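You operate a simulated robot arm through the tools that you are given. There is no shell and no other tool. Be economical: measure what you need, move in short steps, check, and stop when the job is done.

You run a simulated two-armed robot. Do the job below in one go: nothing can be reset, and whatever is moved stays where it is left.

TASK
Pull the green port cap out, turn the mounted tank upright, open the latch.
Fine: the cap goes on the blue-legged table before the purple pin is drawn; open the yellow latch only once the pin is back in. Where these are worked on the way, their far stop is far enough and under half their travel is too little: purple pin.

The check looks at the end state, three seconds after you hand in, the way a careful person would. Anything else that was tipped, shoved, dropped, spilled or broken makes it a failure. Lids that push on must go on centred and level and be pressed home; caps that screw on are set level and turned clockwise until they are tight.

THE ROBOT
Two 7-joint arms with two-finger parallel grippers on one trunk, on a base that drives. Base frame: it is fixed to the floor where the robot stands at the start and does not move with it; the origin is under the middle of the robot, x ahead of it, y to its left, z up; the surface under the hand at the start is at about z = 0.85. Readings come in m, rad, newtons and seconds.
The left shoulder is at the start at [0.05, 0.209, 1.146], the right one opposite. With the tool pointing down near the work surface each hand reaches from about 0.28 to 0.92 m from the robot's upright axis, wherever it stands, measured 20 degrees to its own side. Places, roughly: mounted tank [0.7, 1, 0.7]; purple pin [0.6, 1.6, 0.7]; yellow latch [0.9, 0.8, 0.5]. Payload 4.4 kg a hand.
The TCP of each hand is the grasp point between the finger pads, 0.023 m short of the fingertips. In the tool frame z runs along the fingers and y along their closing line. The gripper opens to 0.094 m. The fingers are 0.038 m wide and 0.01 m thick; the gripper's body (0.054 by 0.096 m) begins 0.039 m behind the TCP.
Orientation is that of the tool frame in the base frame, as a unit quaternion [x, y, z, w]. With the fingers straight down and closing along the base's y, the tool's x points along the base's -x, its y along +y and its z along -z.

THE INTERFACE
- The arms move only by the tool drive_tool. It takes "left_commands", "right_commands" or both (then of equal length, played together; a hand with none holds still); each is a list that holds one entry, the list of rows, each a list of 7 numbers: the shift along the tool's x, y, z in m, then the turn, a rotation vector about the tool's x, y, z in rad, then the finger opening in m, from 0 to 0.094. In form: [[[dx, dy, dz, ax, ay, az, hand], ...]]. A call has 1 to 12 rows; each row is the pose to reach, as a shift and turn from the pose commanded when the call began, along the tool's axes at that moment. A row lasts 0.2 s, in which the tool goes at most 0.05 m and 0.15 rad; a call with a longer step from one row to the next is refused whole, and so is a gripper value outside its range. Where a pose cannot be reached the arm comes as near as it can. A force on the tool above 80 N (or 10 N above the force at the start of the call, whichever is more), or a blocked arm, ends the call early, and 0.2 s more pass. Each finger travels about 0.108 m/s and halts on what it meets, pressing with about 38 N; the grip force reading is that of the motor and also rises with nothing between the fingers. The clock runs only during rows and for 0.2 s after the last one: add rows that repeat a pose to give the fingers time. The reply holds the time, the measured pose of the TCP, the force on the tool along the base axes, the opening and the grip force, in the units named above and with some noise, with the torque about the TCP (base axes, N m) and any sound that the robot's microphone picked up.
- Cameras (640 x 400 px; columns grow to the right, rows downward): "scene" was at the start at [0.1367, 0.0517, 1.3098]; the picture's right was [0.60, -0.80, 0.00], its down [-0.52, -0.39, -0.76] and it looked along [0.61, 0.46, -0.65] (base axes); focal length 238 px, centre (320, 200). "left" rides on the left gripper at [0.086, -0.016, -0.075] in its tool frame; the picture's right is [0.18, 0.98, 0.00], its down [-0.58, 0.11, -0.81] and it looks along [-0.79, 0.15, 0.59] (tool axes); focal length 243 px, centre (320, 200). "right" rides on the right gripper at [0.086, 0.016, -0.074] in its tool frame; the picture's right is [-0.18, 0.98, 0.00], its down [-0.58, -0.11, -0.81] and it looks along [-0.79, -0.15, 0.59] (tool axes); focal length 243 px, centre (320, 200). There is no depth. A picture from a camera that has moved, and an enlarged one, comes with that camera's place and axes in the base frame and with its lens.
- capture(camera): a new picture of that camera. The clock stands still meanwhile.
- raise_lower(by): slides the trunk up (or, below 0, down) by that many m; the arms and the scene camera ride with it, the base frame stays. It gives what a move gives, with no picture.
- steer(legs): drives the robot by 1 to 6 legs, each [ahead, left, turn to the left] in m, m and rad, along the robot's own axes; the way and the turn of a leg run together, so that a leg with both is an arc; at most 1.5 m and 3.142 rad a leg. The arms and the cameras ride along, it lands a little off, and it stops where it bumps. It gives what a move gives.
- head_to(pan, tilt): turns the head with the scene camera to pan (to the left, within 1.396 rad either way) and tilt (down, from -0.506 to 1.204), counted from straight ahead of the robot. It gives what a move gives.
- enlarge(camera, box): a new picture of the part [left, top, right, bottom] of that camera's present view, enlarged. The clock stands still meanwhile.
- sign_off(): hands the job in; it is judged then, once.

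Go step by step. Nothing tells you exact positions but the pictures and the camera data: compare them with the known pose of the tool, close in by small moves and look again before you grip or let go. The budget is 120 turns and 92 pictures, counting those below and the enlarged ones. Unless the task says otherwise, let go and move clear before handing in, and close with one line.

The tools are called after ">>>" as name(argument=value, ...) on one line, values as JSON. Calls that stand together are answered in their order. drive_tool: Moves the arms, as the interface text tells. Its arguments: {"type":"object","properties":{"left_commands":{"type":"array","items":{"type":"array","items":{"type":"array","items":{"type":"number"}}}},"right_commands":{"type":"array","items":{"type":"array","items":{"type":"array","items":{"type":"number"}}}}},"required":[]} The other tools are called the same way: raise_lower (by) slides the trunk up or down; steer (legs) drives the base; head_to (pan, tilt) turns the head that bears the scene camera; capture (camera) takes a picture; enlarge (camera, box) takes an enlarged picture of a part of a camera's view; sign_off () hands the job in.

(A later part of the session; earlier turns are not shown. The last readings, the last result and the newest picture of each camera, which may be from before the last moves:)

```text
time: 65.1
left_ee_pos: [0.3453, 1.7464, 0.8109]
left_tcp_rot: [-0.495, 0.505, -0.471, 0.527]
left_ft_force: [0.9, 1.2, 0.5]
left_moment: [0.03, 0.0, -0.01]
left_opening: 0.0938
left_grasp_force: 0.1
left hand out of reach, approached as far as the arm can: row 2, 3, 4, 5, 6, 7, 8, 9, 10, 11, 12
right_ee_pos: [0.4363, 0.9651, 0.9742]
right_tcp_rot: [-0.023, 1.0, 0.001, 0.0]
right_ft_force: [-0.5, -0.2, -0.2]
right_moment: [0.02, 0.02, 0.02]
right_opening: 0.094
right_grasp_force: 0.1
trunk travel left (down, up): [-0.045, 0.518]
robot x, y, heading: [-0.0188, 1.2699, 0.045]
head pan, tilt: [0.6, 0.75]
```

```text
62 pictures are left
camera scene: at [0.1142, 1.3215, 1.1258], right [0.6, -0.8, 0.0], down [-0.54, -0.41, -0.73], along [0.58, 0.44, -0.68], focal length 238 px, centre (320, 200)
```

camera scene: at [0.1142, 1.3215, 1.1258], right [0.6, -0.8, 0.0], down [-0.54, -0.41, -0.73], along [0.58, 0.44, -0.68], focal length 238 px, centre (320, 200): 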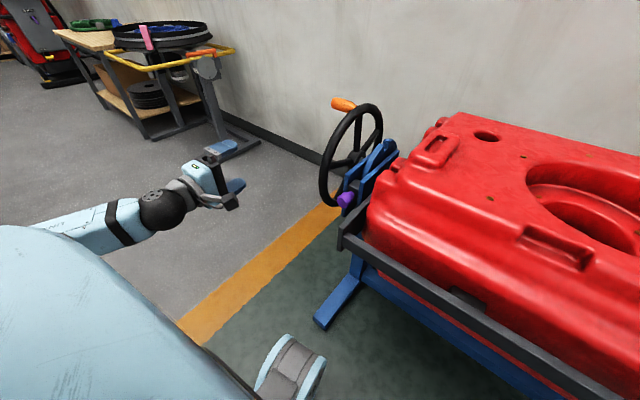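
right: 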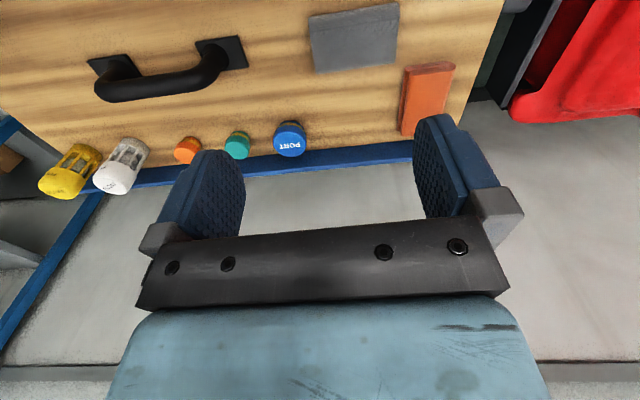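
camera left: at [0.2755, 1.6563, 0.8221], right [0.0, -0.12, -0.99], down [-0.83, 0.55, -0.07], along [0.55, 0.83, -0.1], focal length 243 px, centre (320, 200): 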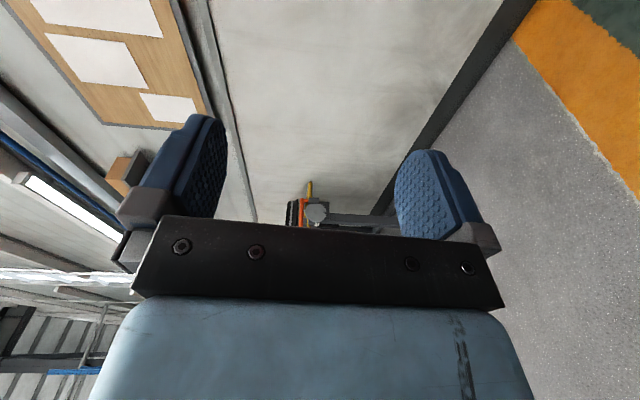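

The hand is too close to the body in that posture. I'll back the base up a little, straighten the heading, and extend the arm forward.

>>> steer(legs=[[-0.12, 0.0, -0.045]])

>>> drive_tool(left_commands=[[[0, 0, 0.03, 0, 0, 0, 0.094], [0, 0, 0.06, 0, 0, 0, 0.094], [0, 0, 0.09, 0, 0, 0, 0.094], [0, 0, 0.12, 0, 0, 0, 0.094], [0, 0, 0.15, 0, 0, 0, 0.094], [0, 0, 0.18, 0, 0, 0, 0.094], [0, 0, 0.18, 0, 0, 0, 0.094]]])

>>> capture(camera="left")

```text
time: 66.3
left_ee_pos: [0.2482, 1.7253, 0.8117]
left_tcp_rot: [-0.483, 0.517, -0.482, 0.517]
left_ft_force: [-0.8, -0.1, -0.6]
left_moment: [0.01, 0.02, 0.0]
left_opening: 0.0941
left_grasp_force: 0.1
right_ee_pos: [0.3022, 0.9413, 0.9743]
right_tcp_rot: [-0.001, 1.0, 0.0, 0.0]
right_ft_force: [0.1, -0.2, -0.3]
right_moment: [-0.02, 0.0, 0.01]
right_opening: 0.094
right_grasp_force: 0.0
trunk travel left (down, up): [-0.045, 0.518]
robot x, y, heading: [-0.1424, 1.2621, -0.002]
head pan, tilt: [0.6, 0.75]
```

```text
time: 68.0
left_ee_pos: [0.3652, 1.7733, 0.8737]
left_tcp_rot: [-0.484, 0.517, -0.482, 0.516]
left_ft_force: [0.3, -0.2, 0.4]
left_moment: [0.0, -0.04, -0.01]
left_opening: 0.0939
left_grasp_force: 0.0
left hand out of reach, approached as far as the arm can: row 1, 2, 3, 4, 5, 6, 7
right_ee_pos: [0.3024, 0.9412, 0.9732]
right_tcp_rot: [-0.001, 1.0, 0.0, 0.0]
right_ft_force: [-1.2, 0.8, 0.5]
right_moment: [-0.03, -0.02, 0.02]
right_opening: 0.094
right_grasp_force: 0.1
trunk travel left (down, up): [-0.045, 0.518]
robot x, y, heading: [-0.1396, 1.2665, -0.0]
head pan, tilt: [0.6, 0.75]
```

```text
61 pictures are left
camera left: at [0.2914, 1.686, 0.8841], right [0.0, -0.12, -0.99], down [-0.81, 0.59, -0.07], along [0.59, 0.8, -0.1], focal length 243 px, centre (320, 200)
```

left: 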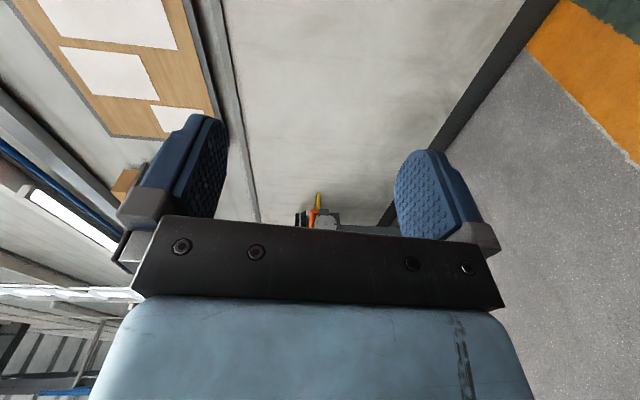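

That roll direction runs into a joint limit. I'll roll back the other way, to level and on.

>>> drive_tool(left_commands=[[[0, 0, 0.0, 0, 0, 0.14, 0.094], [0, 0, 0.0, 0, 0, 0.28, 0.094], [0, 0, 0.0, 0, 0, 0.42, 0.094], [0, 0, 0.0, 0, 0, 0.56, 0.094], [0, 0, 0.0, 0, 0, 0.7, 0.094], [0, 0, 0.01, 0, 0, 0.84, 0.094], [0, 0, 0.02, 0, 0, 0.98, 0.094], [0, 0, 0.03, 0, 0, 1.12, 0.094], [0, 0, 0.04, 0, 0, 1.26, 0.094], [0, 0, 0.05, 0, 0, 1.4, 0.094], [0, 0, 0.06, 0, 0, 1.54, 0.094], [0, 0, 0.06, 0, 0, 1.571, 0.094]]])

>>> drive_tool(left_commands=[[[0, 0, 0.0, 0, 0, 0.14, 0.094], [0, 0, 0.0, 0, 0, 0.28, 0.094], [0, 0, 0.0, 0, 0, 0.42, 0.094], [0, 0, 0.0, 0, 0, 0.56, 0.094], [0, 0, 0.0, 0, 0, 0.7, 0.094], [0, 0, 0.0, 0, 0, 0.84, 0.094], [0, 0, 0.0, 0, 0, 0.98, 0.094], [0, 0, 0.0, 0, 0, 1.12, 0.094], [0, 0, 0.0, 0, 0, 1.26, 0.094], [0, 0, 0.0, 0, 0, 1.4, 0.094], [0, 0, 0.0, 0, 0, 1.54, 0.094], [0, 0, 0.0, 0, 0, 1.571, 0.094]]])

>>> capture(camera="left")

```text
time: 70.5
left_ee_pos: [0.4244, 1.7709, 0.8706]
left_tcp_rot: [0.025, 0.707, 0.026, 0.706]
left_ft_force: [-0.1, 0.0, 0.2]
left_moment: [0.03, 0.01, -0.06]
left_opening: 0.0941
left_grasp_force: 0.1
right_ee_pos: [0.302, 0.9424, 0.9739]
right_tcp_rot: [0.0, 1.0, 0.0, 0.0]
right_ft_force: [0.5, 0.9, -0.2]
right_moment: [-0.02, 0.01, -0.01]
right_opening: 0.0937
right_grasp_force: 0.1
trunk travel left (down, up): [-0.045, 0.518]
robot x, y, heading: [-0.1426, 1.2653, 0.005]
head pan, tilt: [0.6, 0.75]
```

```text
time: 73.2
left_ee_pos: [0.4235, 1.7702, 0.8706]
left_tcp_rot: [0.517, 0.482, 0.517, 0.482]
left_ft_force: [0.2, 0.0, 1.4]
left_moment: [-0.02, 0.0, -0.01]
left_opening: 0.0939
left_grasp_force: 0.0
right_ee_pos: [0.3027, 0.9419, 0.9726]
right_tcp_rot: [0.0, 1.0, 0.0, 0.0]
right_ft_force: [0.4, 0.7, 0.6]
right_moment: [0.01, 0.04, 0.04]
right_opening: 0.0941
right_grasp_force: 0.0
trunk travel left (down, up): [-0.045, 0.518]
robot x, y, heading: [-0.1424, 1.2647, 0.004]
head pan, tilt: [0.6, 0.75]
```

```text
60 pictures are left
camera left: at [0.3489, 1.8574, 0.8599], right [0.0, 0.11, 0.99], down [-0.81, -0.59, 0.07], along [0.59, -0.8, 0.09], focal length 243 px, centre (320, 200)
```

left: 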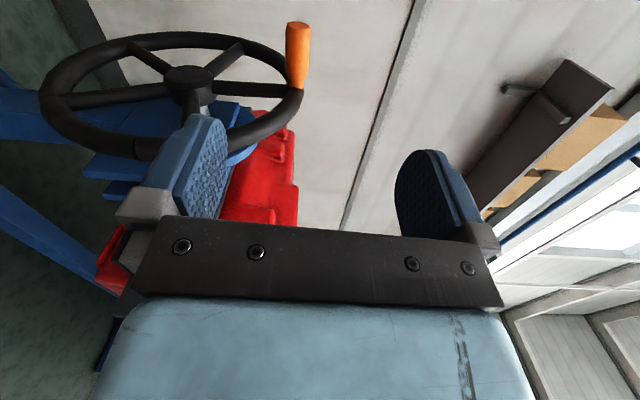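

Good, this posture works. Better triangulation: wheel hub ≈ (0.74, 1.64, 0.675), pin head ≈ (0.54, 1.558, 0.68). I'll bring the hand in front of the pin.

>>> drive_tool(left_commands=[[[-0.027, -0.022, 0.004, 0, 0, -0.01, 0.094], [-0.054, -0.044, 0.009, 0, 0, -0.02, 0.094], [-0.081, -0.066, 0.013, 0, 0, -0.03, 0.094], [-0.108, -0.088, 0.018, 0, 0, -0.04, 0.094], [-0.135, -0.11, 0.022, 0, 0, -0.05, 0.094], [-0.162, -0.132, 0.025, 0, 0, -0.06, 0.094], [-0.189, -0.154, 0.025, 0, 0, -0.07, 0.094], [-0.213, -0.175, 0.025, 0, 0, -0.07, 0.094]]])

>>> capture(camera="left")

>>> capture(camera="scene")

```text
time: 75.0
left_ee_pos: [0.4472, 1.5738, 0.6778]
left_tcp_rot: [0.5, 0.501, 0.499, 0.5]
left_ft_force: [0.7, 0.2, 0.8]
left_moment: [0.04, 0.01, 0.0]
left_opening: 0.0939
left_grasp_force: 0.1
right_ee_pos: [0.3028, 0.9417, 0.9734]
right_tcp_rot: [-0.001, 1.0, 0.0, 0.0]
right_ft_force: [-0.1, 0.2, 0.3]
right_moment: [-0.02, 0.04, 0.03]
right_opening: 0.0939
right_grasp_force: 0.0
trunk travel left (down, up): [-0.045, 0.518]
robot x, y, heading: [-0.1408, 1.2655, 0.003]
head pan, tilt: [0.6, 0.75]
```

```text
59 pictures are left
camera left: at [0.3726, 1.6597, 0.6619], right [0.0, 0.19, 0.98], down [-0.81, -0.58, 0.11], along [0.59, -0.79, 0.15], focal length 243 px, centre (320, 200)
```

left: 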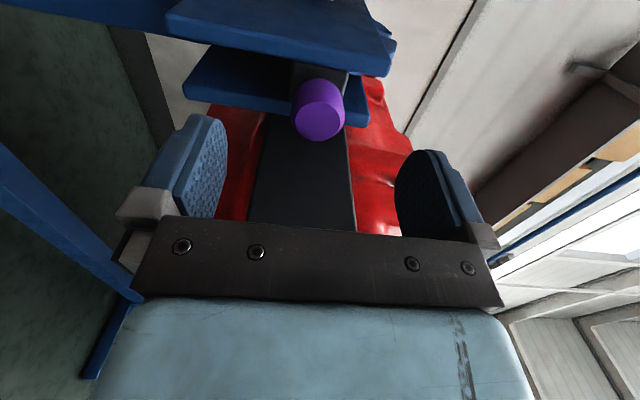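

```text
58 pictures are left
camera scene: at [-0.0035, 1.3122, 1.1259], right [0.57, -0.82, 0.0], down [-0.56, -0.39, -0.73], along [0.6, 0.41, -0.68], focal length 238 px, centre (320, 200)
```

scene: 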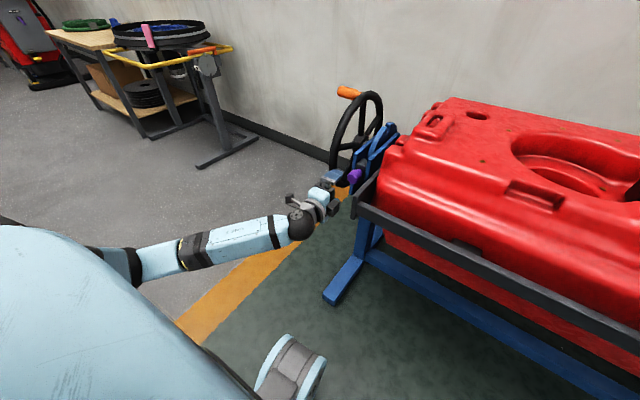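

The pin head is at about (0.53, 1.555, 0.682). Align laterally and go forward around it.

>>> drive_tool(left_commands=[[[-0.018, 0.004, 0.0, 0, 0, 0, 0.094], [-0.018, 0.004, 0.03, 0, 0, 0, 0.094], [-0.018, 0.004, 0.06, 0, 0, 0, 0.094], [-0.018, 0.004, 0.075, 0, 0, 0, 0.094]]])

>>> capture(camera="left")

```text
time: 76.0
left_ee_pos: [0.5225, 1.5526, 0.6824]
left_tcp_rot: [0.5, 0.501, 0.499, 0.501]
left_ft_force: [-0.5, -0.3, 0.5]
left_moment: [-0.05, 0.0, -0.05]
left_opening: 0.094
left_grasp_force: 0.0
right_ee_pos: [0.301, 0.9423, 0.9731]
right_tcp_rot: [-0.001, 1.0, 0.0, 0.0]
right_ft_force: [-0.7, 0.4, 0.0]
right_moment: [0.03, 0.03, -0.02]
right_opening: 0.0939
right_grasp_force: 0.1
trunk travel left (down, up): [-0.045, 0.518]
robot x, y, heading: [-0.1386, 1.2653, -0.0]
head pan, tilt: [0.6, 0.75]
```

```text
57 pictures are left
camera left: at [0.4487, 1.6392, 0.6663], right [0.0, 0.19, 0.98], down [-0.81, -0.58, 0.11], along [0.59, -0.79, 0.15], focal length 243 px, centre (320, 200)
```

left: 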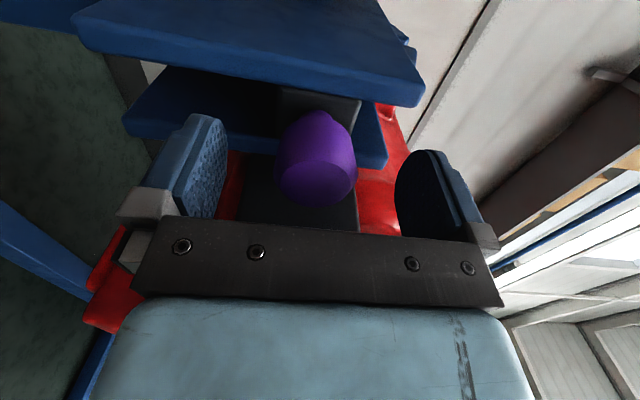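

Advance slightly and grip the pin head.

>>> drive_tool(left_commands=[[[0, 0, 0.008, 0, 0, 0, 0.094], [0, 0, 0.008, 0, 0, 0, 0.06], [0, 0, 0.008, 0, 0, 0, 0.03], [0, 0, 0.008, 0, 0, 0, 0.015], [0, 0, 0.008, 0, 0, 0, 0.015], [0, 0, 0.008, 0, 0, 0, 0.015]]])

>>> drive_tool(left_commands=[[[0, 0, -0.005, 0, 0, 0, 0.015], [0, 0, -0.01, 0, 0, 0, 0.015], [0, 0, -0.015, 0, 0, 0, 0.015], [0, 0, -0.02, 0, 0, 0, 0.015]]])

>>> capture(camera="left")

```text
time: 77.3
left_ee_pos: [0.5324, 1.5532, 0.6797]
left_tcp_rot: [0.5, 0.502, 0.498, 0.499]
left_ft_force: [-3.1, -0.3, -16.1]
left_moment: [0.34, -0.98, 0.85]
left_opening: 0.038
left_grasp_force: 44.7
right_ee_pos: [0.3041, 0.9413, 0.9721]
right_tcp_rot: [-0.001, 1.0, 0.0, 0.0]
right_ft_force: [0.1, 0.4, -0.2]
right_moment: [-0.01, 0.02, 0.04]
right_opening: 0.094
right_grasp_force: 0.1
trunk travel left (down, up): [-0.045, 0.518]
robot x, y, heading: [-0.1406, 1.2654, 0.003]
head pan, tilt: [0.6, 0.75]
```

```text
time: 78.3
left_ee_pos: [0.5113, 1.5543, 0.6811]
left_tcp_rot: [0.5, 0.503, 0.499, 0.499]
left_ft_force: [1.6, 11.0, -27.2]
left_moment: [0.24, -1.04, -1.19]
left_opening: 0.0382
left_grasp_force: 45.0
right_ee_pos: [0.3042, 0.9432, 0.972]
right_tcp_rot: [0.0, 1.0, -0.001, -0.002]
right_ft_force: [0.4, 0.5, 1.0]
right_moment: [-0.03, 0.0, -0.02]
right_opening: 0.094
right_grasp_force: 0.0
trunk travel left (down, up): [-0.045, 0.518]
robot x, y, heading: [-0.1409, 1.2626, 0.003]
head pan, tilt: [0.6, 0.75]
```

```text
56 pictures are left
camera left: at [0.4368, 1.6403, 0.664], right [0.01, 0.19, 0.98], down [-0.8, -0.58, 0.12], along [0.59, -0.79, 0.15], focal length 243 px, centre (320, 200)
```

left: 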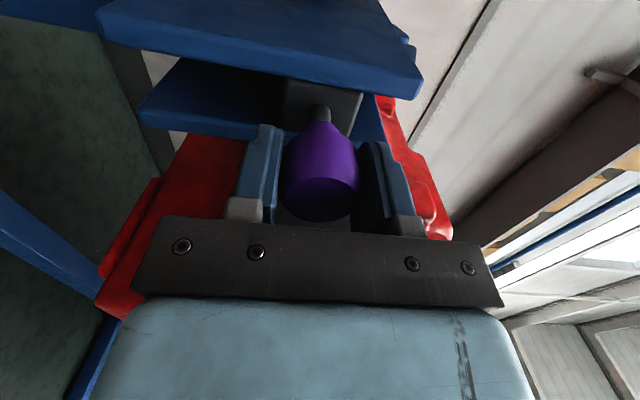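

The pin slides out (shaft showing). Continue pulling to its stop, relieving the vertical side load slightly.

>>> drive_tool(left_commands=[[[0, -0.003, -0.005, 0, 0, 0, 0.015], [0, -0.003, -0.01, 0, 0, 0, 0.015], [0, -0.003, -0.015, 0, 0, 0, 0.015], [0, -0.003, -0.02, 0, 0, 0, 0.015], [0, -0.003, -0.025, 0, 0, 0, 0.015], [0, -0.003, -0.03, 0, 0, 0, 0.015]]])

>>> capture(camera="left")

```text
time: 79.8
left_ee_pos: [0.4821, 1.5492, 0.6807]
left_tcp_rot: [0.501, 0.502, 0.497, 0.5]
left_ft_force: [28.6, -1.4, -14.1]
left_moment: [-0.02, -0.86, -0.15]
left_opening: 0.0379
left_grasp_force: 44.7
right_ee_pos: [0.304, 0.9406, 0.9719]
right_tcp_rot: [0.0, 1.0, 0.0, -0.001]
right_ft_force: [1.1, 0.2, -0.3]
right_moment: [0.01, -0.03, 0.04]
right_opening: 0.094
right_grasp_force: 0.1
trunk travel left (down, up): [-0.045, 0.518]
robot x, y, heading: [-0.1414, 1.2655, 0.002]
head pan, tilt: [0.6, 0.75]
```

```text
55 pictures are left
camera left: at [0.4082, 1.6373, 0.6637], right [0.0, 0.19, 0.98], down [-0.81, -0.58, 0.11], along [0.59, -0.79, 0.15], focal length 243 px, centre (320, 200)
```

left: 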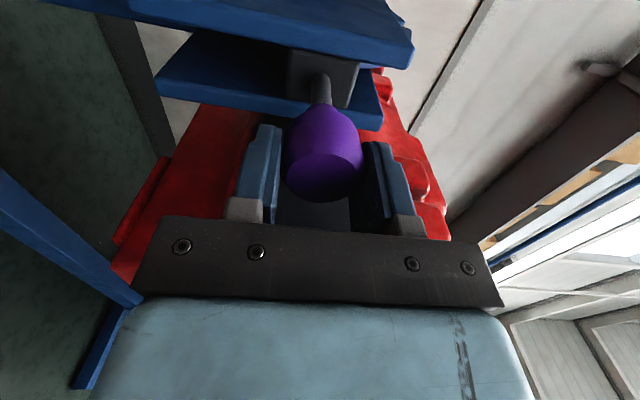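

It now resists at ~29 N, i.e. at its far stop. Open and back off, and see whether the pin stays out.

>>> drive_tool(left_commands=[[[0, 0, 0.004, 0, 0, 0, 0.04], [0, 0, 0.004, 0, 0, 0, 0.07], [0, 0, 0.004, 0, 0, 0, 0.094], [0, 0, 0.0, 0, 0, 0, 0.094], [0, 0, -0.03, 0, 0, 0, 0.094], [0, 0, -0.06, 0, 0, 0, 0.094]]])

>>> capture(camera="left")

>>> enlarge(camera="scene", box=[280, 60, 480, 185])

```text
time: 81.2
left_ee_pos: [0.422, 1.5495, 0.6841]
left_tcp_rot: [0.5, 0.501, 0.5, 0.499]
left_ft_force: [0.0, 0.5, 0.1]
left_moment: [0.02, 0.02, 0.02]
left_opening: 0.0939
left_grasp_force: 0.0
right_ee_pos: [0.3029, 0.9423, 0.9721]
right_tcp_rot: [0.0, 1.0, 0.0, 0.0]
right_ft_force: [0.3, 0.8, 0.4]
right_moment: [-0.01, -0.02, 0.03]
right_opening: 0.0942
right_grasp_force: 0.1
trunk travel left (down, up): [-0.045, 0.518]
robot x, y, heading: [-0.1386, 1.2646, -0.001]
head pan, tilt: [0.6, 0.75]
```

```text
54 pictures are left
camera left: at [0.3478, 1.6367, 0.6673], right [0.0, 0.19, 0.98], down [-0.81, -0.58, 0.11], along [0.59, -0.79, 0.15], focal length 243 px, centre (320, 200)
```

left: 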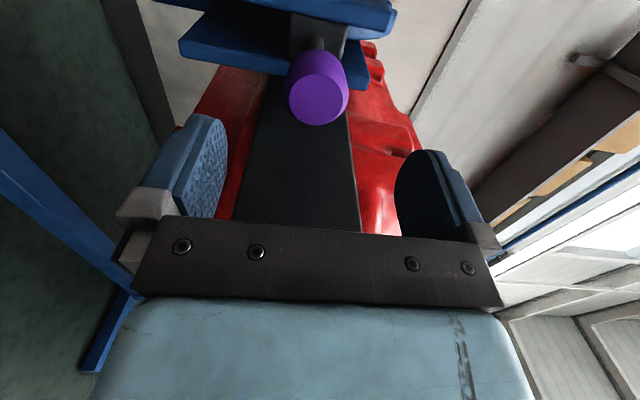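

```text
3.20 times, centred on (380, 122) of scene
camera zoom: at [-0.0037, 1.3122, 1.1258], right [0.57, -0.82, 0.0], down [-0.56, -0.39, -0.73], along [0.6, 0.41, -0.68], focal length 763 px, centre (128, 448)
```

zoom: 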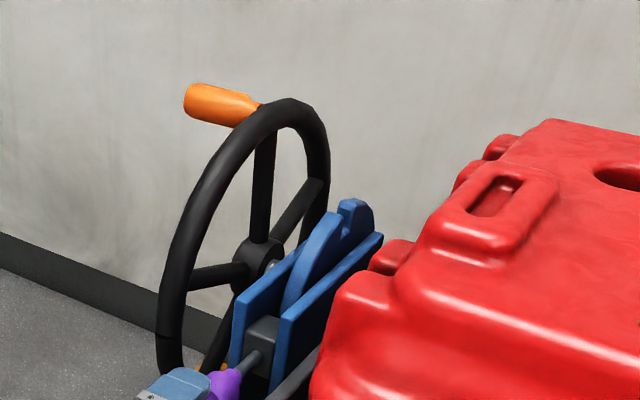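

The pin stays out. Before turning, I need to know where "upright" and the latch are; I'll lower the right hand in front of the tank and look underneath with its camera.

>>> drive_tool(right_commands=[[[0, -0.008, 0.039, 0, -0.055, 0, 0.094], [0, -0.016, 0.078, 0, -0.11, 0, 0.094], [0, -0.024, 0.117, 0, -0.165, 0, 0.094], [0, -0.032, 0.156, 0, -0.22, 0, 0.094], [0, -0.04, 0.195, 0, -0.275, 0, 0.094], [0, -0.048, 0.234, 0, -0.33, 0, 0.094], [0, -0.056, 0.273, 0, -0.385, 0, 0.094], [0, -0.064, 0.312, 0, -0.44, 0, 0.094], [0, -0.072, 0.351, 0, -0.495, 0, 0.094], [0, -0.08, 0.39, 0, -0.55, 0, 0.094], [0, -0.08, 0.43, 0, -0.605, 0, 0.094], [0, -0.08, 0.47, 0, -0.64, 0, 0.094]]])

>>> capture(camera="right")

```text
time: 83.8
left_ee_pos: [0.4224, 1.5496, 0.6832]
left_tcp_rot: [0.5, 0.501, 0.499, 0.5]
left_ft_force: [0.7, -1.0, 0.5]
left_moment: [0.02, 0.02, 0.05]
left_opening: 0.0941
left_grasp_force: 0.1
right_ee_pos: [0.3063, 0.8626, 0.5009]
right_tcp_rot: [-0.002, 0.949, 0.0, 0.314]
right_ft_force: [-6.4, -1.6, -4.8]
right_moment: [0.05, -0.54, 0.09]
right_opening: 0.0941
right_grasp_force: 0.0
trunk travel left (down, up): [-0.045, 0.518]
robot x, y, heading: [-0.1385, 1.2636, 0.002]
head pan, tilt: [0.6, 0.75]
```

```text
52 pictures are left
camera right: at [0.1929, 0.8797, 0.5097], right [0.14, 0.98, 0.11], down [-0.01, -0.11, 0.99], along [0.99, -0.14, 0.0], focal length 243 px, centre (320, 200)
```

right: 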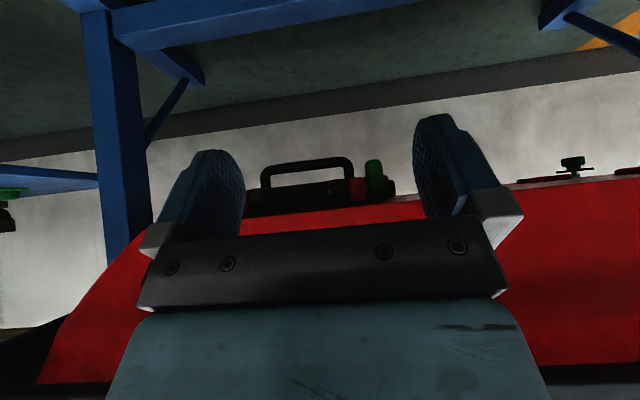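

The tank's underside carries a handle, red/green parts and a valve – so the tank seems to be hanging upside down. Enlarging to find the yellow latch.

>>> enlarge(camera="right", box=[230, 130, 422, 250])

>>> enlarge(camera="right", box=[480, 120, 640, 220])

```text
3.33 times, centred on (326, 190) of right
camera zoom: at [0.1929, 0.8797, 0.5097], right [0.14, 0.98, 0.11], down [-0.01, -0.11, 0.99], along [0.99, -0.14, 0.0], focal length 809 px, centre (300, 233)
```

zoom: 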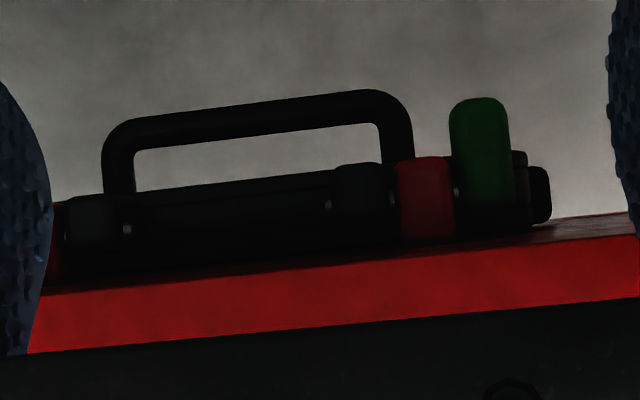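

```text
4.00 times, centred on (560, 170) of right
camera zoom: at [0.1929, 0.8797, 0.5097], right [0.14, 0.98, 0.11], down [-0.01, -0.11, 0.99], along [0.99, -0.14, 0.0], focal length 970 px, centre (-640, 320)
```

zoom: 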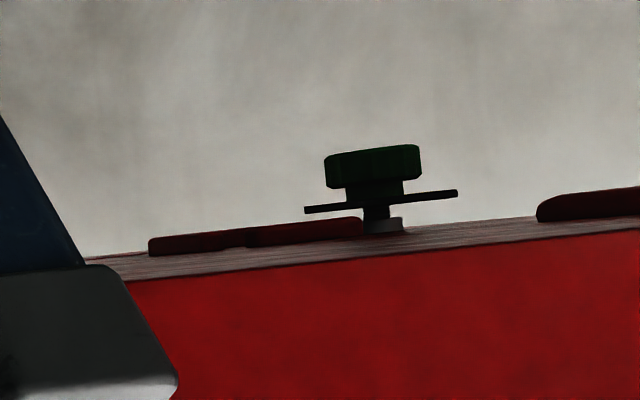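

The tank is upside down (handle and filler on its underside), so upright means half a turn. The crank handle is at wheel top, ≈ (0.74, 1.69, 0.85). I'll pull the right hand up and back, and raise the left hand while unrolling it.

>>> drive_tool(left_commands=[[[0, 0.025, -0.01, 0, 0, -0.13, 0.094], [0, 0.05, -0.01, 0, 0, -0.26, 0.094], [0, 0.075, -0.01, 0, 0, -0.39, 0.094], [0, 0.1, -0.01, 0, 0, -0.52, 0.094], [0, 0.125, -0.01, 0, 0, -0.65, 0.094], [0, 0.15, -0.01, 0, 0, -0.78, 0.094], [0, 0.175, -0.01, 0, 0, -0.91, 0.094], [0, 0.2, -0.01, 0, 0, -1.04, 0.094], [0, 0.225, -0.01, 0, 0, -1.17, 0.094], [0, 0.25, -0.01, 0, 0, -1.3, 0.094], [0, 0.275, -0.01, 0, 0, -1.44, 0.094], [0, 0.3, -0.01, 0, 0, -1.571, 0.094]]], right_commands=[[[-0.014, -0.008, -0.038, 0, 0.053, 0, 0.094], [-0.028, -0.017, -0.077, 0, 0.107, 0, 0.094], [-0.042, -0.025, -0.115, 0, 0.16, 0, 0.094], [-0.056, -0.033, -0.154, 0, 0.213, 0, 0.094], [-0.07, -0.042, -0.192, 0, 0.267, 0, 0.094], [-0.084, -0.05, -0.23, 0, 0.32, 0, 0.094], [-0.098, -0.058, -0.269, 0, 0.373, 0, 0.094], [-0.112, -0.067, -0.307, 0, 0.427, 0, 0.094], [-0.126, -0.075, -0.346, 0, 0.48, 0, 0.094], [-0.14, -0.083, -0.384, 0, 0.533, 0, 0.094], [-0.154, -0.092, -0.423, 0, 0.587, 0, 0.094], [-0.168, -0.1, -0.461, 0, 0.64, 0, 0.094]]])

>>> drive_tool(left_commands=[[[0, 0, 0, 0, 0.14, 0, 0.094], [0, 0, 0, 0, 0.28, 0, 0.094], [0, 0, 0, 0, 0.42, 0, 0.094], [0, 0, 0, 0, 0.56, 0, 0.094], [0, 0, 0, 0, 0.7, 0, 0.094], [0, 0, 0, 0, 0.84, 0, 0.094], [0, 0, 0, 0, 0.98, 0, 0.094], [0, 0, 0, 0, 1.12, 0, 0.094], [0, 0, 0, 0, 1.26, 0, 0.094], [0, 0, 0, 0, 1.4, 0, 0.094], [0, 0, 0, 0, 1.54, 0, 0.094], [0, 0, 0, 0, 1.571, 0, 0.094]]])

```text
time: 86.3
left_ee_pos: [0.4113, 1.55, 0.9819]
left_tcp_rot: [-0.002, 0.708, -0.001, 0.706]
left_ft_force: [0.6, -0.3, 0.0]
left_moment: [-0.01, -0.01, -0.05]
left_opening: 0.0941
left_grasp_force: 0.0
right_ee_pos: [0.1597, 0.7602, 0.9741]
right_tcp_rot: [0.0, 1.0, 0.0, -0.001]
right_ft_force: [0.0, 0.0, 0.4]
right_moment: [0.02, -0.01, -0.02]
right_opening: 0.094
right_grasp_force: 0.0
trunk travel left (down, up): [-0.045, 0.518]
robot x, y, heading: [-0.1385, 1.2645, 0.004]
head pan, tilt: [0.6, 0.75]
```

```text
time: 89.0
left_ee_pos: [0.4114, 1.5516, 0.9819]
left_tcp_rot: [-0.001, 1.0, 0.0, -0.002]
left_ft_force: [0.4, 1.1, -0.9]
left_moment: [0.01, 0.02, -0.01]
left_opening: 0.0941
left_grasp_force: 0.0
right_ee_pos: [0.1601, 0.7605, 0.9738]
right_tcp_rot: [0.0, 1.0, 0.0, 0.0]
right_ft_force: [-0.9, -0.3, 0.1]
right_moment: [0.01, 0.03, -0.02]
right_opening: 0.0942
right_grasp_force: 0.0
trunk travel left (down, up): [-0.045, 0.518]
robot x, y, heading: [-0.1375, 1.2609, 0.003]
head pan, tilt: [0.6, 0.75]
```

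Now drive to stand opposite the wheel, and yaw the left hand so its fingers close along x with its camera on the outer side.

>>> steer(legs=[[0.09, 0.22, 0]])

>>> drive_tool(left_commands=[[[0, 0, 0, 0, 0, 0.14, 0.094], [0, 0, 0, 0, 0, 0.28, 0.094], [0, 0, 0, 0, 0, 0.42, 0.094], [0, 0, 0, 0, 0, 0.56, 0.094], [0, 0, 0, 0, 0, 0.7, 0.094], [0, 0, 0, 0, 0, 0.84, 0.094], [0, 0, 0, 0, 0, 0.98, 0.094], [0, 0, 0, 0, 0, 1.12, 0.094], [0, 0, 0, 0, 0, 1.26, 0.094], [0, 0, 0, 0, 0, 1.4, 0.094], [0, 0, 0, 0, 0, 1.54, 0.094], [0, 0, 0, 0, 0, 1.571, 0.094]]])

>>> capture(camera="left")

>>> capture(camera="scene")

```text
time: 91.4
left_ee_pos: [0.5029, 1.7569, 0.9808]
left_tcp_rot: [0.003, 1.0, 0.0, -0.001]
left_ft_force: [0.1, -0.5, -0.4]
left_moment: [0.0, -0.02, -0.01]
left_opening: 0.0939
left_grasp_force: 0.0
right_ee_pos: [0.2459, 0.9675, 0.9754]
right_tcp_rot: [0.004, 1.0, 0.0, 0.001]
right_ft_force: [-0.2, 0.1, -0.1]
right_moment: [0.01, -0.01, 0.0]
right_opening: 0.0942
right_grasp_force: 0.1
trunk travel left (down, up): [-0.045, 0.518]
robot x, y, heading: [-0.0504, 1.4737, -0.008]
head pan, tilt: [0.6, 0.75]
```

```text
time: 94.0
left_ee_pos: [0.5029, 1.758, 0.9811]
left_tcp_rot: [0.709, 0.705, 0.0, 0.0]
left_ft_force: [0.1, -0.3, -0.8]
left_moment: [0.0, -0.01, 0.03]
left_opening: 0.0939
left_grasp_force: 0.0
right_ee_pos: [0.245, 0.9667, 0.9737]
right_tcp_rot: [0.003, 1.0, 0.0, 0.0]
right_ft_force: [-0.3, -1.4, 0.1]
right_moment: [0.01, -0.01, -0.02]
right_opening: 0.0939
right_grasp_force: 0.1
trunk travel left (down, up): [-0.045, 0.518]
robot x, y, heading: [-0.0531, 1.474, -0.007]
head pan, tilt: [0.6, 0.75]
```

```text
49 pictures are left
camera left: at [0.4884, 1.8445, 1.0554], right [0.98, 0.18, 0.0], down [0.11, -0.58, 0.81], along [0.14, -0.79, -0.59], focal length 243 px, centre (320, 200)
```

left: 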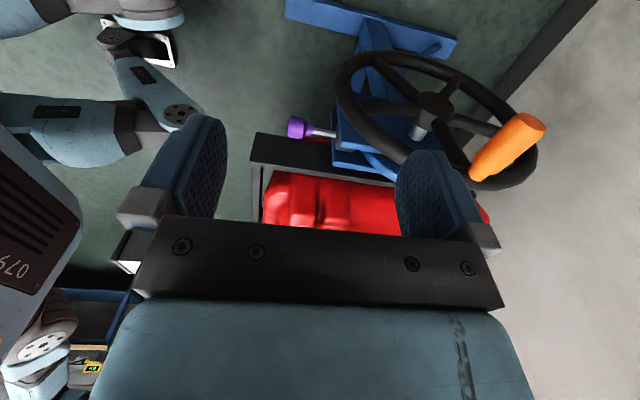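

```text
48 pictures are left
camera scene: at [0.0866, 1.5205, 1.1258], right [0.56, -0.83, 0.0], down [-0.57, -0.38, -0.73], along [0.61, 0.41, -0.68], focal length 238 px, centre (320, 200)
```

scene: 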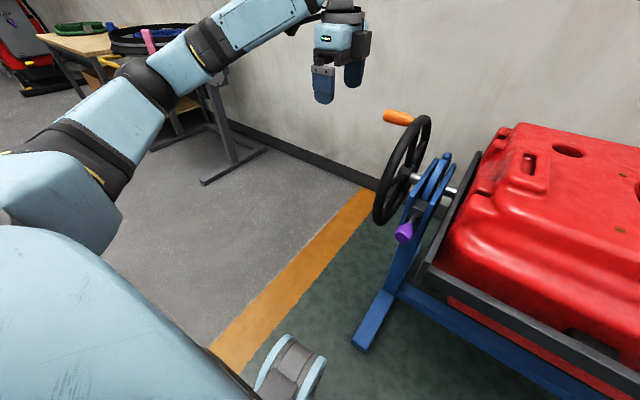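

Handle centre refined: (0.727, 1.705, 0.85); axis ≈ (0.725, 0.678). Move above the handle first.

>>> drive_tool(left_commands=[[[-0.008, 0.04, 0, 0, 0, 0, 0.094], [-0.017, 0.08, 0, 0, 0, 0, 0.094], [-0.025, 0.12, 0, 0, 0, 0, 0.094], [-0.034, 0.16, 0.01, 0, 0, 0, 0.094], [-0.042, 0.2, 0.03, 0, 0, 0, 0.094], [-0.05, 0.224, 0.05, 0, 0, 0, 0.094], [-0.05, 0.224, 0.05, 0, 0, 0, 0.094]]])

>>> capture(camera="left")

```text
time: 95.6
left_ee_pos: [0.7269, 1.7069, 0.9304]
left_tcp_rot: [0.71, 0.704, -0.001, 0.001]
left_ft_force: [0.2, 0.6, 0.0]
left_moment: [0.0, 0.0, -0.02]
left_opening: 0.0941
left_grasp_force: 0.0
right_ee_pos: [0.2452, 0.9687, 0.9753]
right_tcp_rot: [0.004, 1.0, 0.0, -0.001]
right_ft_force: [0.3, -0.9, -0.5]
right_moment: [0.03, 0.01, 0.0]
right_opening: 0.0939
right_grasp_force: 0.2
trunk travel left (down, up): [-0.045, 0.518]
robot x, y, heading: [-0.0529, 1.4724, -0.003]
head pan, tilt: [0.6, 0.75]
```

```text
47 pictures are left
camera left: at [0.7112, 1.7919, 1.0051], right [0.98, 0.18, 0.0], down [0.11, -0.58, 0.81], along [0.14, -0.79, -0.59], focal length 243 px, centre (320, 200)
```

left: 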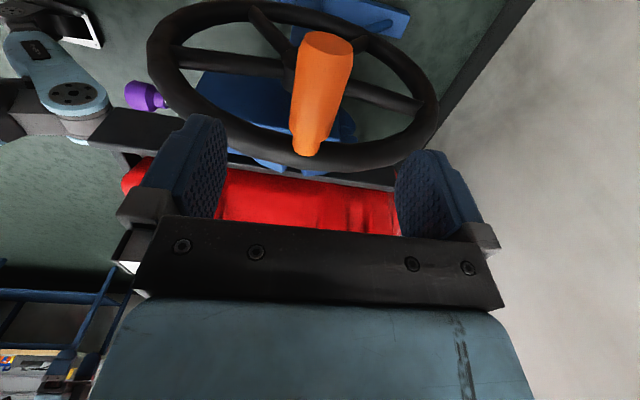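

Well aligned. Descend around the handle and grip it.

>>> drive_tool(left_commands=[[[0, -0.002, 0.03, 0, 0, 0, 0.094], [0, -0.002, 0.06, 0, 0, 0, 0.094], [0, -0.002, 0.078, 0, 0, 0, 0.094], [0, -0.002, 0.078, 0, 0, 0, 0.06], [0, -0.002, 0.078, 0, 0, 0, 0.03], [0, -0.002, 0.078, 0, 0, 0, 0.015], [0, -0.002, 0.078, 0, 0, 0, 0.015]]])

>>> capture(camera="left")

```text
time: 97.2
left_ee_pos: [0.7259, 1.7073, 0.8535]
left_tcp_rot: [0.71, 0.704, 0.0, 0.0]
left_ft_force: [-0.2, 2.8, -0.5]
left_moment: [0.27, -0.17, -2.26]
left_opening: 0.0336
left_grasp_force: 45.5
right_ee_pos: [0.2449, 0.9671, 0.9741]
right_tcp_rot: [0.004, 1.0, 0.001, -0.001]
right_ft_force: [-0.3, 0.4, 0.6]
right_moment: [0.01, 0.02, -0.01]
right_opening: 0.0936
right_grasp_force: 0.0
trunk travel left (down, up): [-0.045, 0.518]
robot x, y, heading: [-0.0524, 1.4773, -0.012]
head pan, tilt: [0.6, 0.75]
```

```text
46 pictures are left
camera left: at [0.7108, 1.7936, 0.9274], right [0.98, 0.18, 0.0], down [0.11, -0.58, 0.81], along [0.14, -0.79, -0.59], focal length 243 px, centre (320, 200)
```

left: 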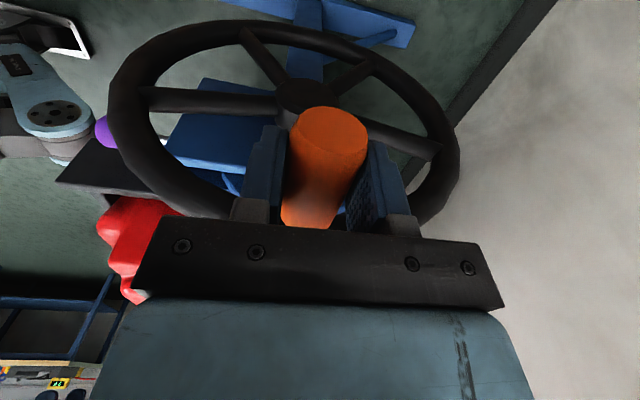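

Gripped. First a small test turn, top toward the front (–x), following the wheel's arc.

>>> drive_tool(left_commands=[[[0, -0.0105, 0.0003, 0, 0, 0, 0.015], [0, -0.021, 0.0013, 0, 0, 0, 0.015], [0, -0.0314, 0.0028, 0, 0, 0, 0.015], [0, -0.0417, 0.005, 0, 0, 0, 0.015], [0, -0.0519, 0.0078, 0, 0, 0, 0.015], [0, -0.0618, 0.0113, 0, 0, 0, 0.015]]])

>>> capture(camera="scene")

```text
time: 98.6
left_ee_pos: [0.6628, 1.7081, 0.8397]
left_tcp_rot: [0.709, 0.705, -0.002, 0.0]
left_ft_force: [10.8, 15.4, 2.4]
left_moment: [0.72, -0.34, -1.72]
left_opening: 0.035
left_grasp_force: 45.0
right_ee_pos: [0.2455, 0.9686, 0.9746]
right_tcp_rot: [0.002, 1.0, 0.0, 0.0]
right_ft_force: [0.8, 0.8, 0.3]
right_moment: [-0.01, -0.02, 0.01]
right_opening: 0.0937
right_grasp_force: 0.1
trunk travel left (down, up): [-0.045, 0.518]
robot x, y, heading: [-0.0494, 1.4711, -0.006]
head pan, tilt: [0.6, 0.75]
```

```text
45 pictures are left
camera scene: at [0.0869, 1.5216, 1.1256], right [0.56, -0.83, 0.0], down [-0.57, -0.38, -0.73], along [0.61, 0.41, -0.68], focal length 238 px, centre (320, 200)
```

scene: 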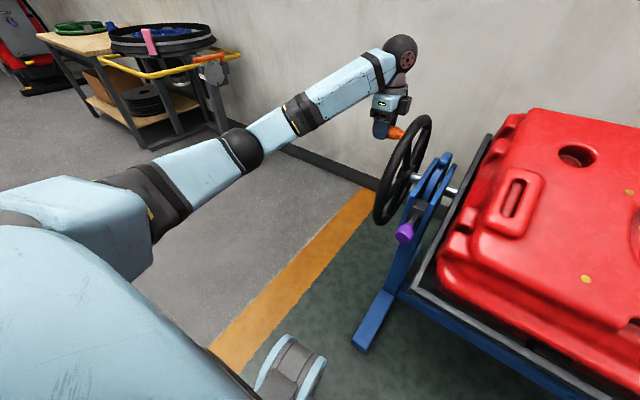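

The tank turns one-to-one with the wheel and low effort. Continue the arc toward the front.

>>> drive_tool(left_commands=[[[0, -0.0097, 0.004, 0, 0, 0, 0.015], [0, -0.0191, 0.0085, 0, 0, 0, 0.015], [0, -0.0282, 0.0136, 0, 0, 0, 0.015], [0, -0.037, 0.0193, 0, 0, 0, 0.015], [0, -0.0455, 0.0255, 0, 0, 0, 0.015], [0, -0.0536, 0.0321, 0, 0, 0, 0.015], [0, -0.0613, 0.0393, 0, 0, 0, 0.015], [0, -0.0685, 0.0468, 0, 0, 0, 0.015], [0, -0.0752, 0.0548, 0, 0, 0, 0.015], [0, -0.0815, 0.0632, 0, 0, 0, 0.015], [0, -0.0872, 0.072, 0, 0, 0, 0.015], [0, -0.0924, 0.0811, 0, 0, 0, 0.015]]])

>>> capture(camera="left")

>>> capture(camera="scene")

```text
time: 101.2
left_ee_pos: [0.5719, 1.7061, 0.7566]
left_tcp_rot: [0.71, 0.705, -0.004, -0.003]
left_ft_force: [51.9, 0.1, -10.6]
left_moment: [0.03, -0.43, -1.85]
left_opening: 0.0336
left_grasp_force: 44.5
right_ee_pos: [0.2489, 0.9686, 0.9729]
right_tcp_rot: [0.003, 1.0, 0.0, -0.002]
right_ft_force: [-0.6, -0.2, -0.3]
right_moment: [-0.02, 0.0, 0.0]
right_opening: 0.0937
right_grasp_force: 0.0
trunk travel left (down, up): [-0.045, 0.518]
robot x, y, heading: [-0.0535, 1.4785, -0.009]
head pan, tilt: [0.6, 0.75]
```

```text
44 pictures are left
camera left: at [0.5576, 1.7927, 0.8314], right [0.98, 0.18, -0.01], down [0.11, -0.58, 0.81], along [0.14, -0.79, -0.59], focal length 243 px, centre (320, 200)
```

left: 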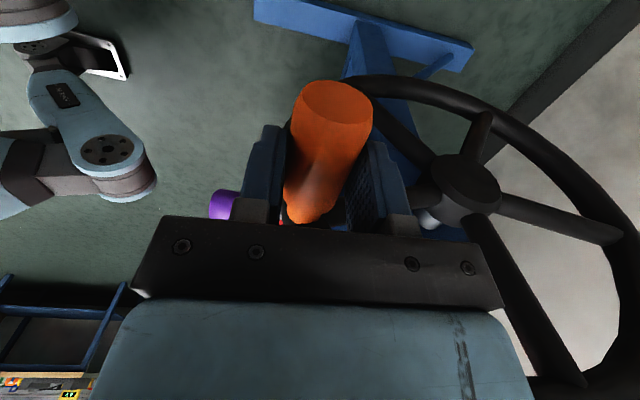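

```text
43 pictures are left
camera scene: at [0.0908, 1.5209, 1.1248], right [0.56, -0.83, 0.0], down [-0.57, -0.38, -0.73], along [0.6, 0.41, -0.69], focal length 238 px, centre (320, 200)
```

scene: 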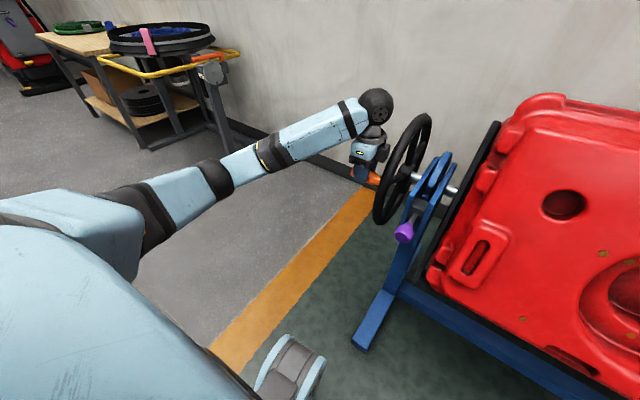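

The hand is pulling ~50 N radially outward, so I trim the path about 5 mm inward and keep turning.

>>> drive_tool(left_commands=[[[0, -0.0015, 0.0091, 0, 0, 0, 0.015], [0, -0.004, 0.0185, 0, 0, 0, 0.015], [0, -0.0069, 0.0281, 0, 0, 0, 0.015], [0, -0.0097, 0.0379, 0, 0, 0, 0.015], [0, -0.012, 0.0479, 0, 0, 0, 0.015], [0, -0.0136, 0.058, 0, 0, 0, 0.015], [0, -0.0146, 0.0681, 0, 0, 0, 0.015], [0, -0.015, 0.0783, 0, 0, 0, 0.015], [0, -0.0149, 0.0885, 0, 0, 0, 0.015], [0, -0.014, 0.0987, 0, 0, 0, 0.015], [0, -0.0126, 0.1087, 0, 0, 0, 0.015], [0, -0.0106, 0.1187, 0, 0, 0, 0.015]]])

>>> capture(camera="left")

>>> capture(camera="scene")

```text
time: 103.8
left_ee_pos: [0.5601, 1.7096, 0.6458]
left_tcp_rot: [0.708, 0.706, 0.001, 0.003]
left_ft_force: [31.6, 36.9, 33.2]
left_moment: [-0.67, -0.23, -1.18]
left_opening: 0.0371
left_grasp_force: 25.5
right_ee_pos: [0.245, 0.9696, 0.9742]
right_tcp_rot: [0.002, 1.0, -0.001, 0.001]
right_ft_force: [0.0, -0.1, -0.2]
right_moment: [-0.03, 0.0, 0.02]
right_opening: 0.0941
right_grasp_force: 0.1
trunk travel left (down, up): [-0.045, 0.518]
robot x, y, heading: [-0.0498, 1.4784, -0.002]
head pan, tilt: [0.6, 0.75]
```

```text
42 pictures are left
camera left: at [0.5439, 1.7962, 0.7202], right [0.98, 0.18, 0.01], down [0.1, -0.58, 0.81], along [0.15, -0.79, -0.59], focal length 243 px, centre (320, 200)
```

left: 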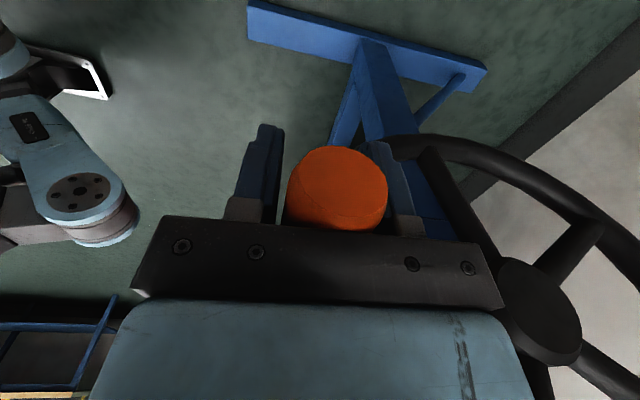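

```text
41 pictures are left
camera scene: at [0.0851, 1.5218, 1.1259], right [0.56, -0.83, 0.0], down [-0.56, -0.38, -0.73], along [0.61, 0.41, -0.68], focal length 238 px, centre (320, 200)
```

scene: 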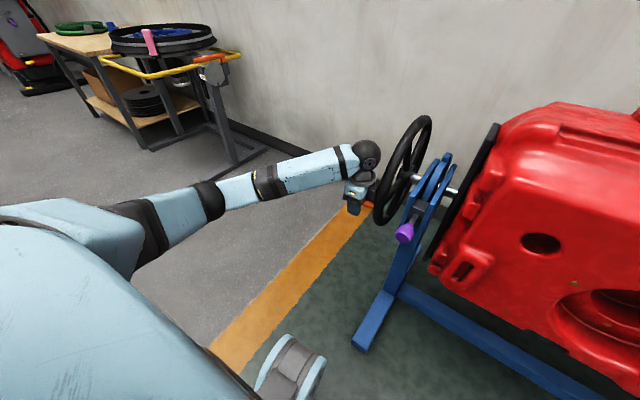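

The tank is now about 100° round and the hand has slid so its palm pushes the handle. I'll open the fingers to check the tank holds by itself before regripping in a better posture for the lower half.

>>> drive_tool(left_commands=[[[0, 0, 0, 0, 0, 0, 0.05], [0, 0, 0, 0, 0, 0, 0.07], [0, 0, 0, 0, 0, 0, 0.08], [0, 0, -0.01, 0, 0, 0, 0.08], [0, 0, -0.02, 0, 0, 0, 0.08], [0, 0, -0.02, 0, 0, 0, 0.08]]])

>>> capture(camera="left")

```text
time: 105.2
left_ee_pos: [0.56, 1.7099, 0.6626]
left_tcp_rot: [0.709, 0.705, -0.002, 0.001]
left_ft_force: [15.9, 44.0, 7.2]
left_moment: [-1.92, 0.72, 0.97]
left_opening: 0.0801
left_grasp_force: 0.2
right_ee_pos: [0.2467, 0.9691, 0.9761]
right_tcp_rot: [0.002, 1.0, -0.002, 0.0]
right_ft_force: [0.5, 0.6, 0.8]
right_moment: [0.01, 0.05, -0.04]
right_opening: 0.0938
right_grasp_force: 0.0
trunk travel left (down, up): [-0.045, 0.518]
robot x, y, heading: [-0.0521, 1.4703, -0.006]
head pan, tilt: [0.6, 0.75]
```

```text
40 pictures are left
camera left: at [0.5444, 1.7961, 0.7369], right [0.98, 0.18, 0.0], down [0.11, -0.58, 0.81], along [0.14, -0.79, -0.59], focal length 243 px, centre (320, 200)
```

left: 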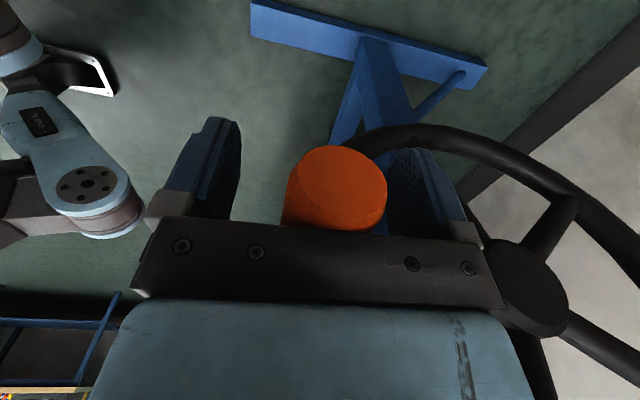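

There's still a 44 N sideways push – the gripper body rubs the wheel. I'll shift outward and rise clear.

>>> drive_tool(left_commands=[[[0.012, -0.004, 0, 0, 0, 0, 0.094], [0.02, -0.006, -0.01, 0, 0, 0, 0.094], [0.025, -0.006, -0.05, 0, 0, 0, 0.094], [0.03, -0.006, -0.1, 0, 0, 0, 0.094], [0.03, -0.03, -0.14, 0, 0, 0, 0.094], [0.03, -0.07, -0.16, 0, 0, 0, 0.094], [0.03, -0.12, -0.16, 0, 0, 0, 0.094]]])

>>> capture(camera="left")

>>> capture(camera="scene")

```text
refused: row 4 steps farther than a row can; nothing moved
```

```text
39 pictures are left
camera left: at [0.5444, 1.7961, 0.7369], right [0.98, 0.18, 0.0], down [0.11, -0.58, 0.81], along [0.14, -0.79, -0.59], focal length 243 px, centre (320, 200)
```

left: 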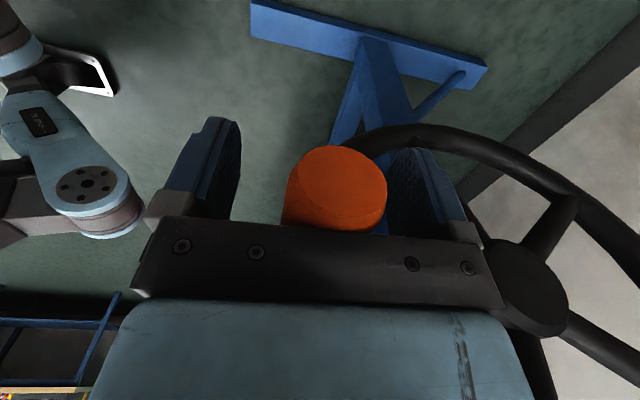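

```text
38 pictures are left
camera scene: at [0.0868, 1.523, 1.1258], right [0.56, -0.83, 0.0], down [-0.57, -0.38, -0.73], along [0.61, 0.41, -0.68], focal length 238 px, centre (320, 200)
```

scene: 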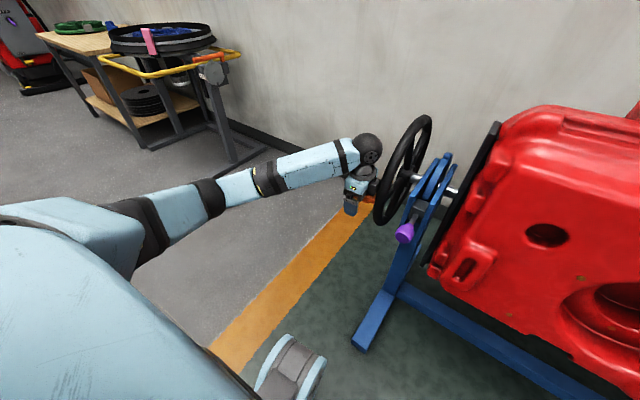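

The step was a bit long; retry with smaller steps.

>>> drive_tool(left_commands=[[[0.012, -0.004, 0, 0, 0, 0, 0.094], [0.022, -0.006, -0.01, 0, 0, 0, 0.094], [0.025, -0.006, -0.05, 0, 0, 0, 0.094], [0.03, -0.006, -0.09, 0, 0, 0, 0.094], [0.03, -0.03, -0.12, 0, 0, 0, 0.094], [0.03, -0.06, -0.15, 0, 0, 0, 0.094], [0.03, -0.1, -0.16, 0, 0, 0, 0.094], [0.03, -0.12, -0.16, 0, 0, 0, 0.094]]])

```text
time: 107.0
left_ee_pos: [0.4409, 1.739, 0.8236]
left_tcp_rot: [0.709, 0.705, -0.001, 0.0]
left_ft_force: [0.5, -0.1, 0.9]
left_moment: [0.0, -0.02, 0.0]
left_opening: 0.0939
left_grasp_force: 0.0
right_ee_pos: [0.245, 0.9678, 0.975]
right_tcp_rot: [0.003, 1.0, 0.0, -0.001]
right_ft_force: [0.5, 0.7, -0.2]
right_moment: [0.0, 0.03, 0.01]
right_opening: 0.0941
right_grasp_force: 0.1
trunk travel left (down, up): [-0.045, 0.518]
robot x, y, heading: [-0.0497, 1.4737, -0.01]
head pan, tilt: [0.6, 0.75]
```

Clear. Now pitch the hand to point forward (fingers closing vertically) in front of the crank handle.

>>> drive_tool(left_commands=[[[-0.002, 0, 0.013, -0.135, 0, 0, 0.094], [-0.004, 0, 0.027, -0.27, 0, 0, 0.094], [-0.006, 0, 0.04, -0.405, 0, 0, 0.094], [-0.008, 0, 0.053, -0.54, 0, 0, 0.094], [-0.01, 0, 0.067, -0.675, 0, 0, 0.094], [-0.012, 0, 0.08, -0.81, 0, 0, 0.094], [-0.014, 0, 0.093, -0.945, 0, 0, 0.094], [-0.016, 0, 0.107, -1.08, 0, 0, 0.094], [-0.018, 0, 0.12, -1.215, 0, 0, 0.094], [-0.02, 0, 0.133, -1.35, 0, 0, 0.094], [-0.022, 0, 0.147, -1.47, 0, 0, 0.094], [-0.024, 0, 0.155, -1.571, 0, 0, 0.094]]])

>>> capture(camera="left")

```text
time: 109.6
left_ee_pos: [0.4381, 1.7122, 0.6676]
left_tcp_rot: [0.501, 0.498, 0.498, 0.503]
left_ft_force: [-0.2, 0.2, 0.5]
left_moment: [-0.01, 0.01, -0.03]
left_opening: 0.0943
left_grasp_force: 0.1
right_ee_pos: [0.245, 0.9682, 0.974]
right_tcp_rot: [0.004, 1.0, 0.0, 0.001]
right_ft_force: [-0.1, 0.2, 0.4]
right_moment: [0.03, 0.01, -0.03]
right_opening: 0.0942
right_grasp_force: 0.0
trunk travel left (down, up): [-0.045, 0.518]
robot x, y, heading: [-0.0472, 1.4692, -0.016]
head pan, tilt: [0.6, 0.75]
```

```text
37 pictures are left
camera left: at [0.3659, 1.7998, 0.6511], right [0.0, 0.19, 0.98], down [-0.81, -0.58, 0.11], along [0.59, -0.8, 0.15], focal length 243 px, centre (320, 200)
```

left: 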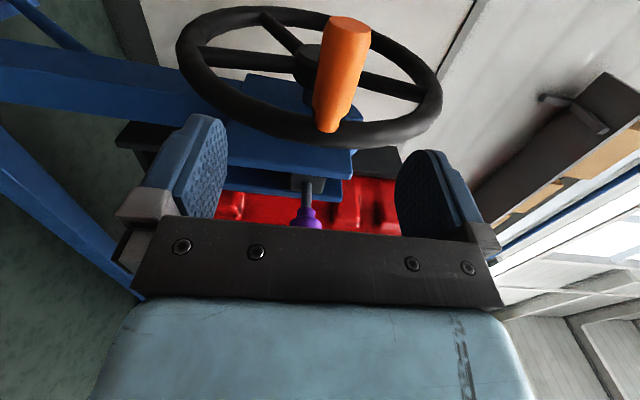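

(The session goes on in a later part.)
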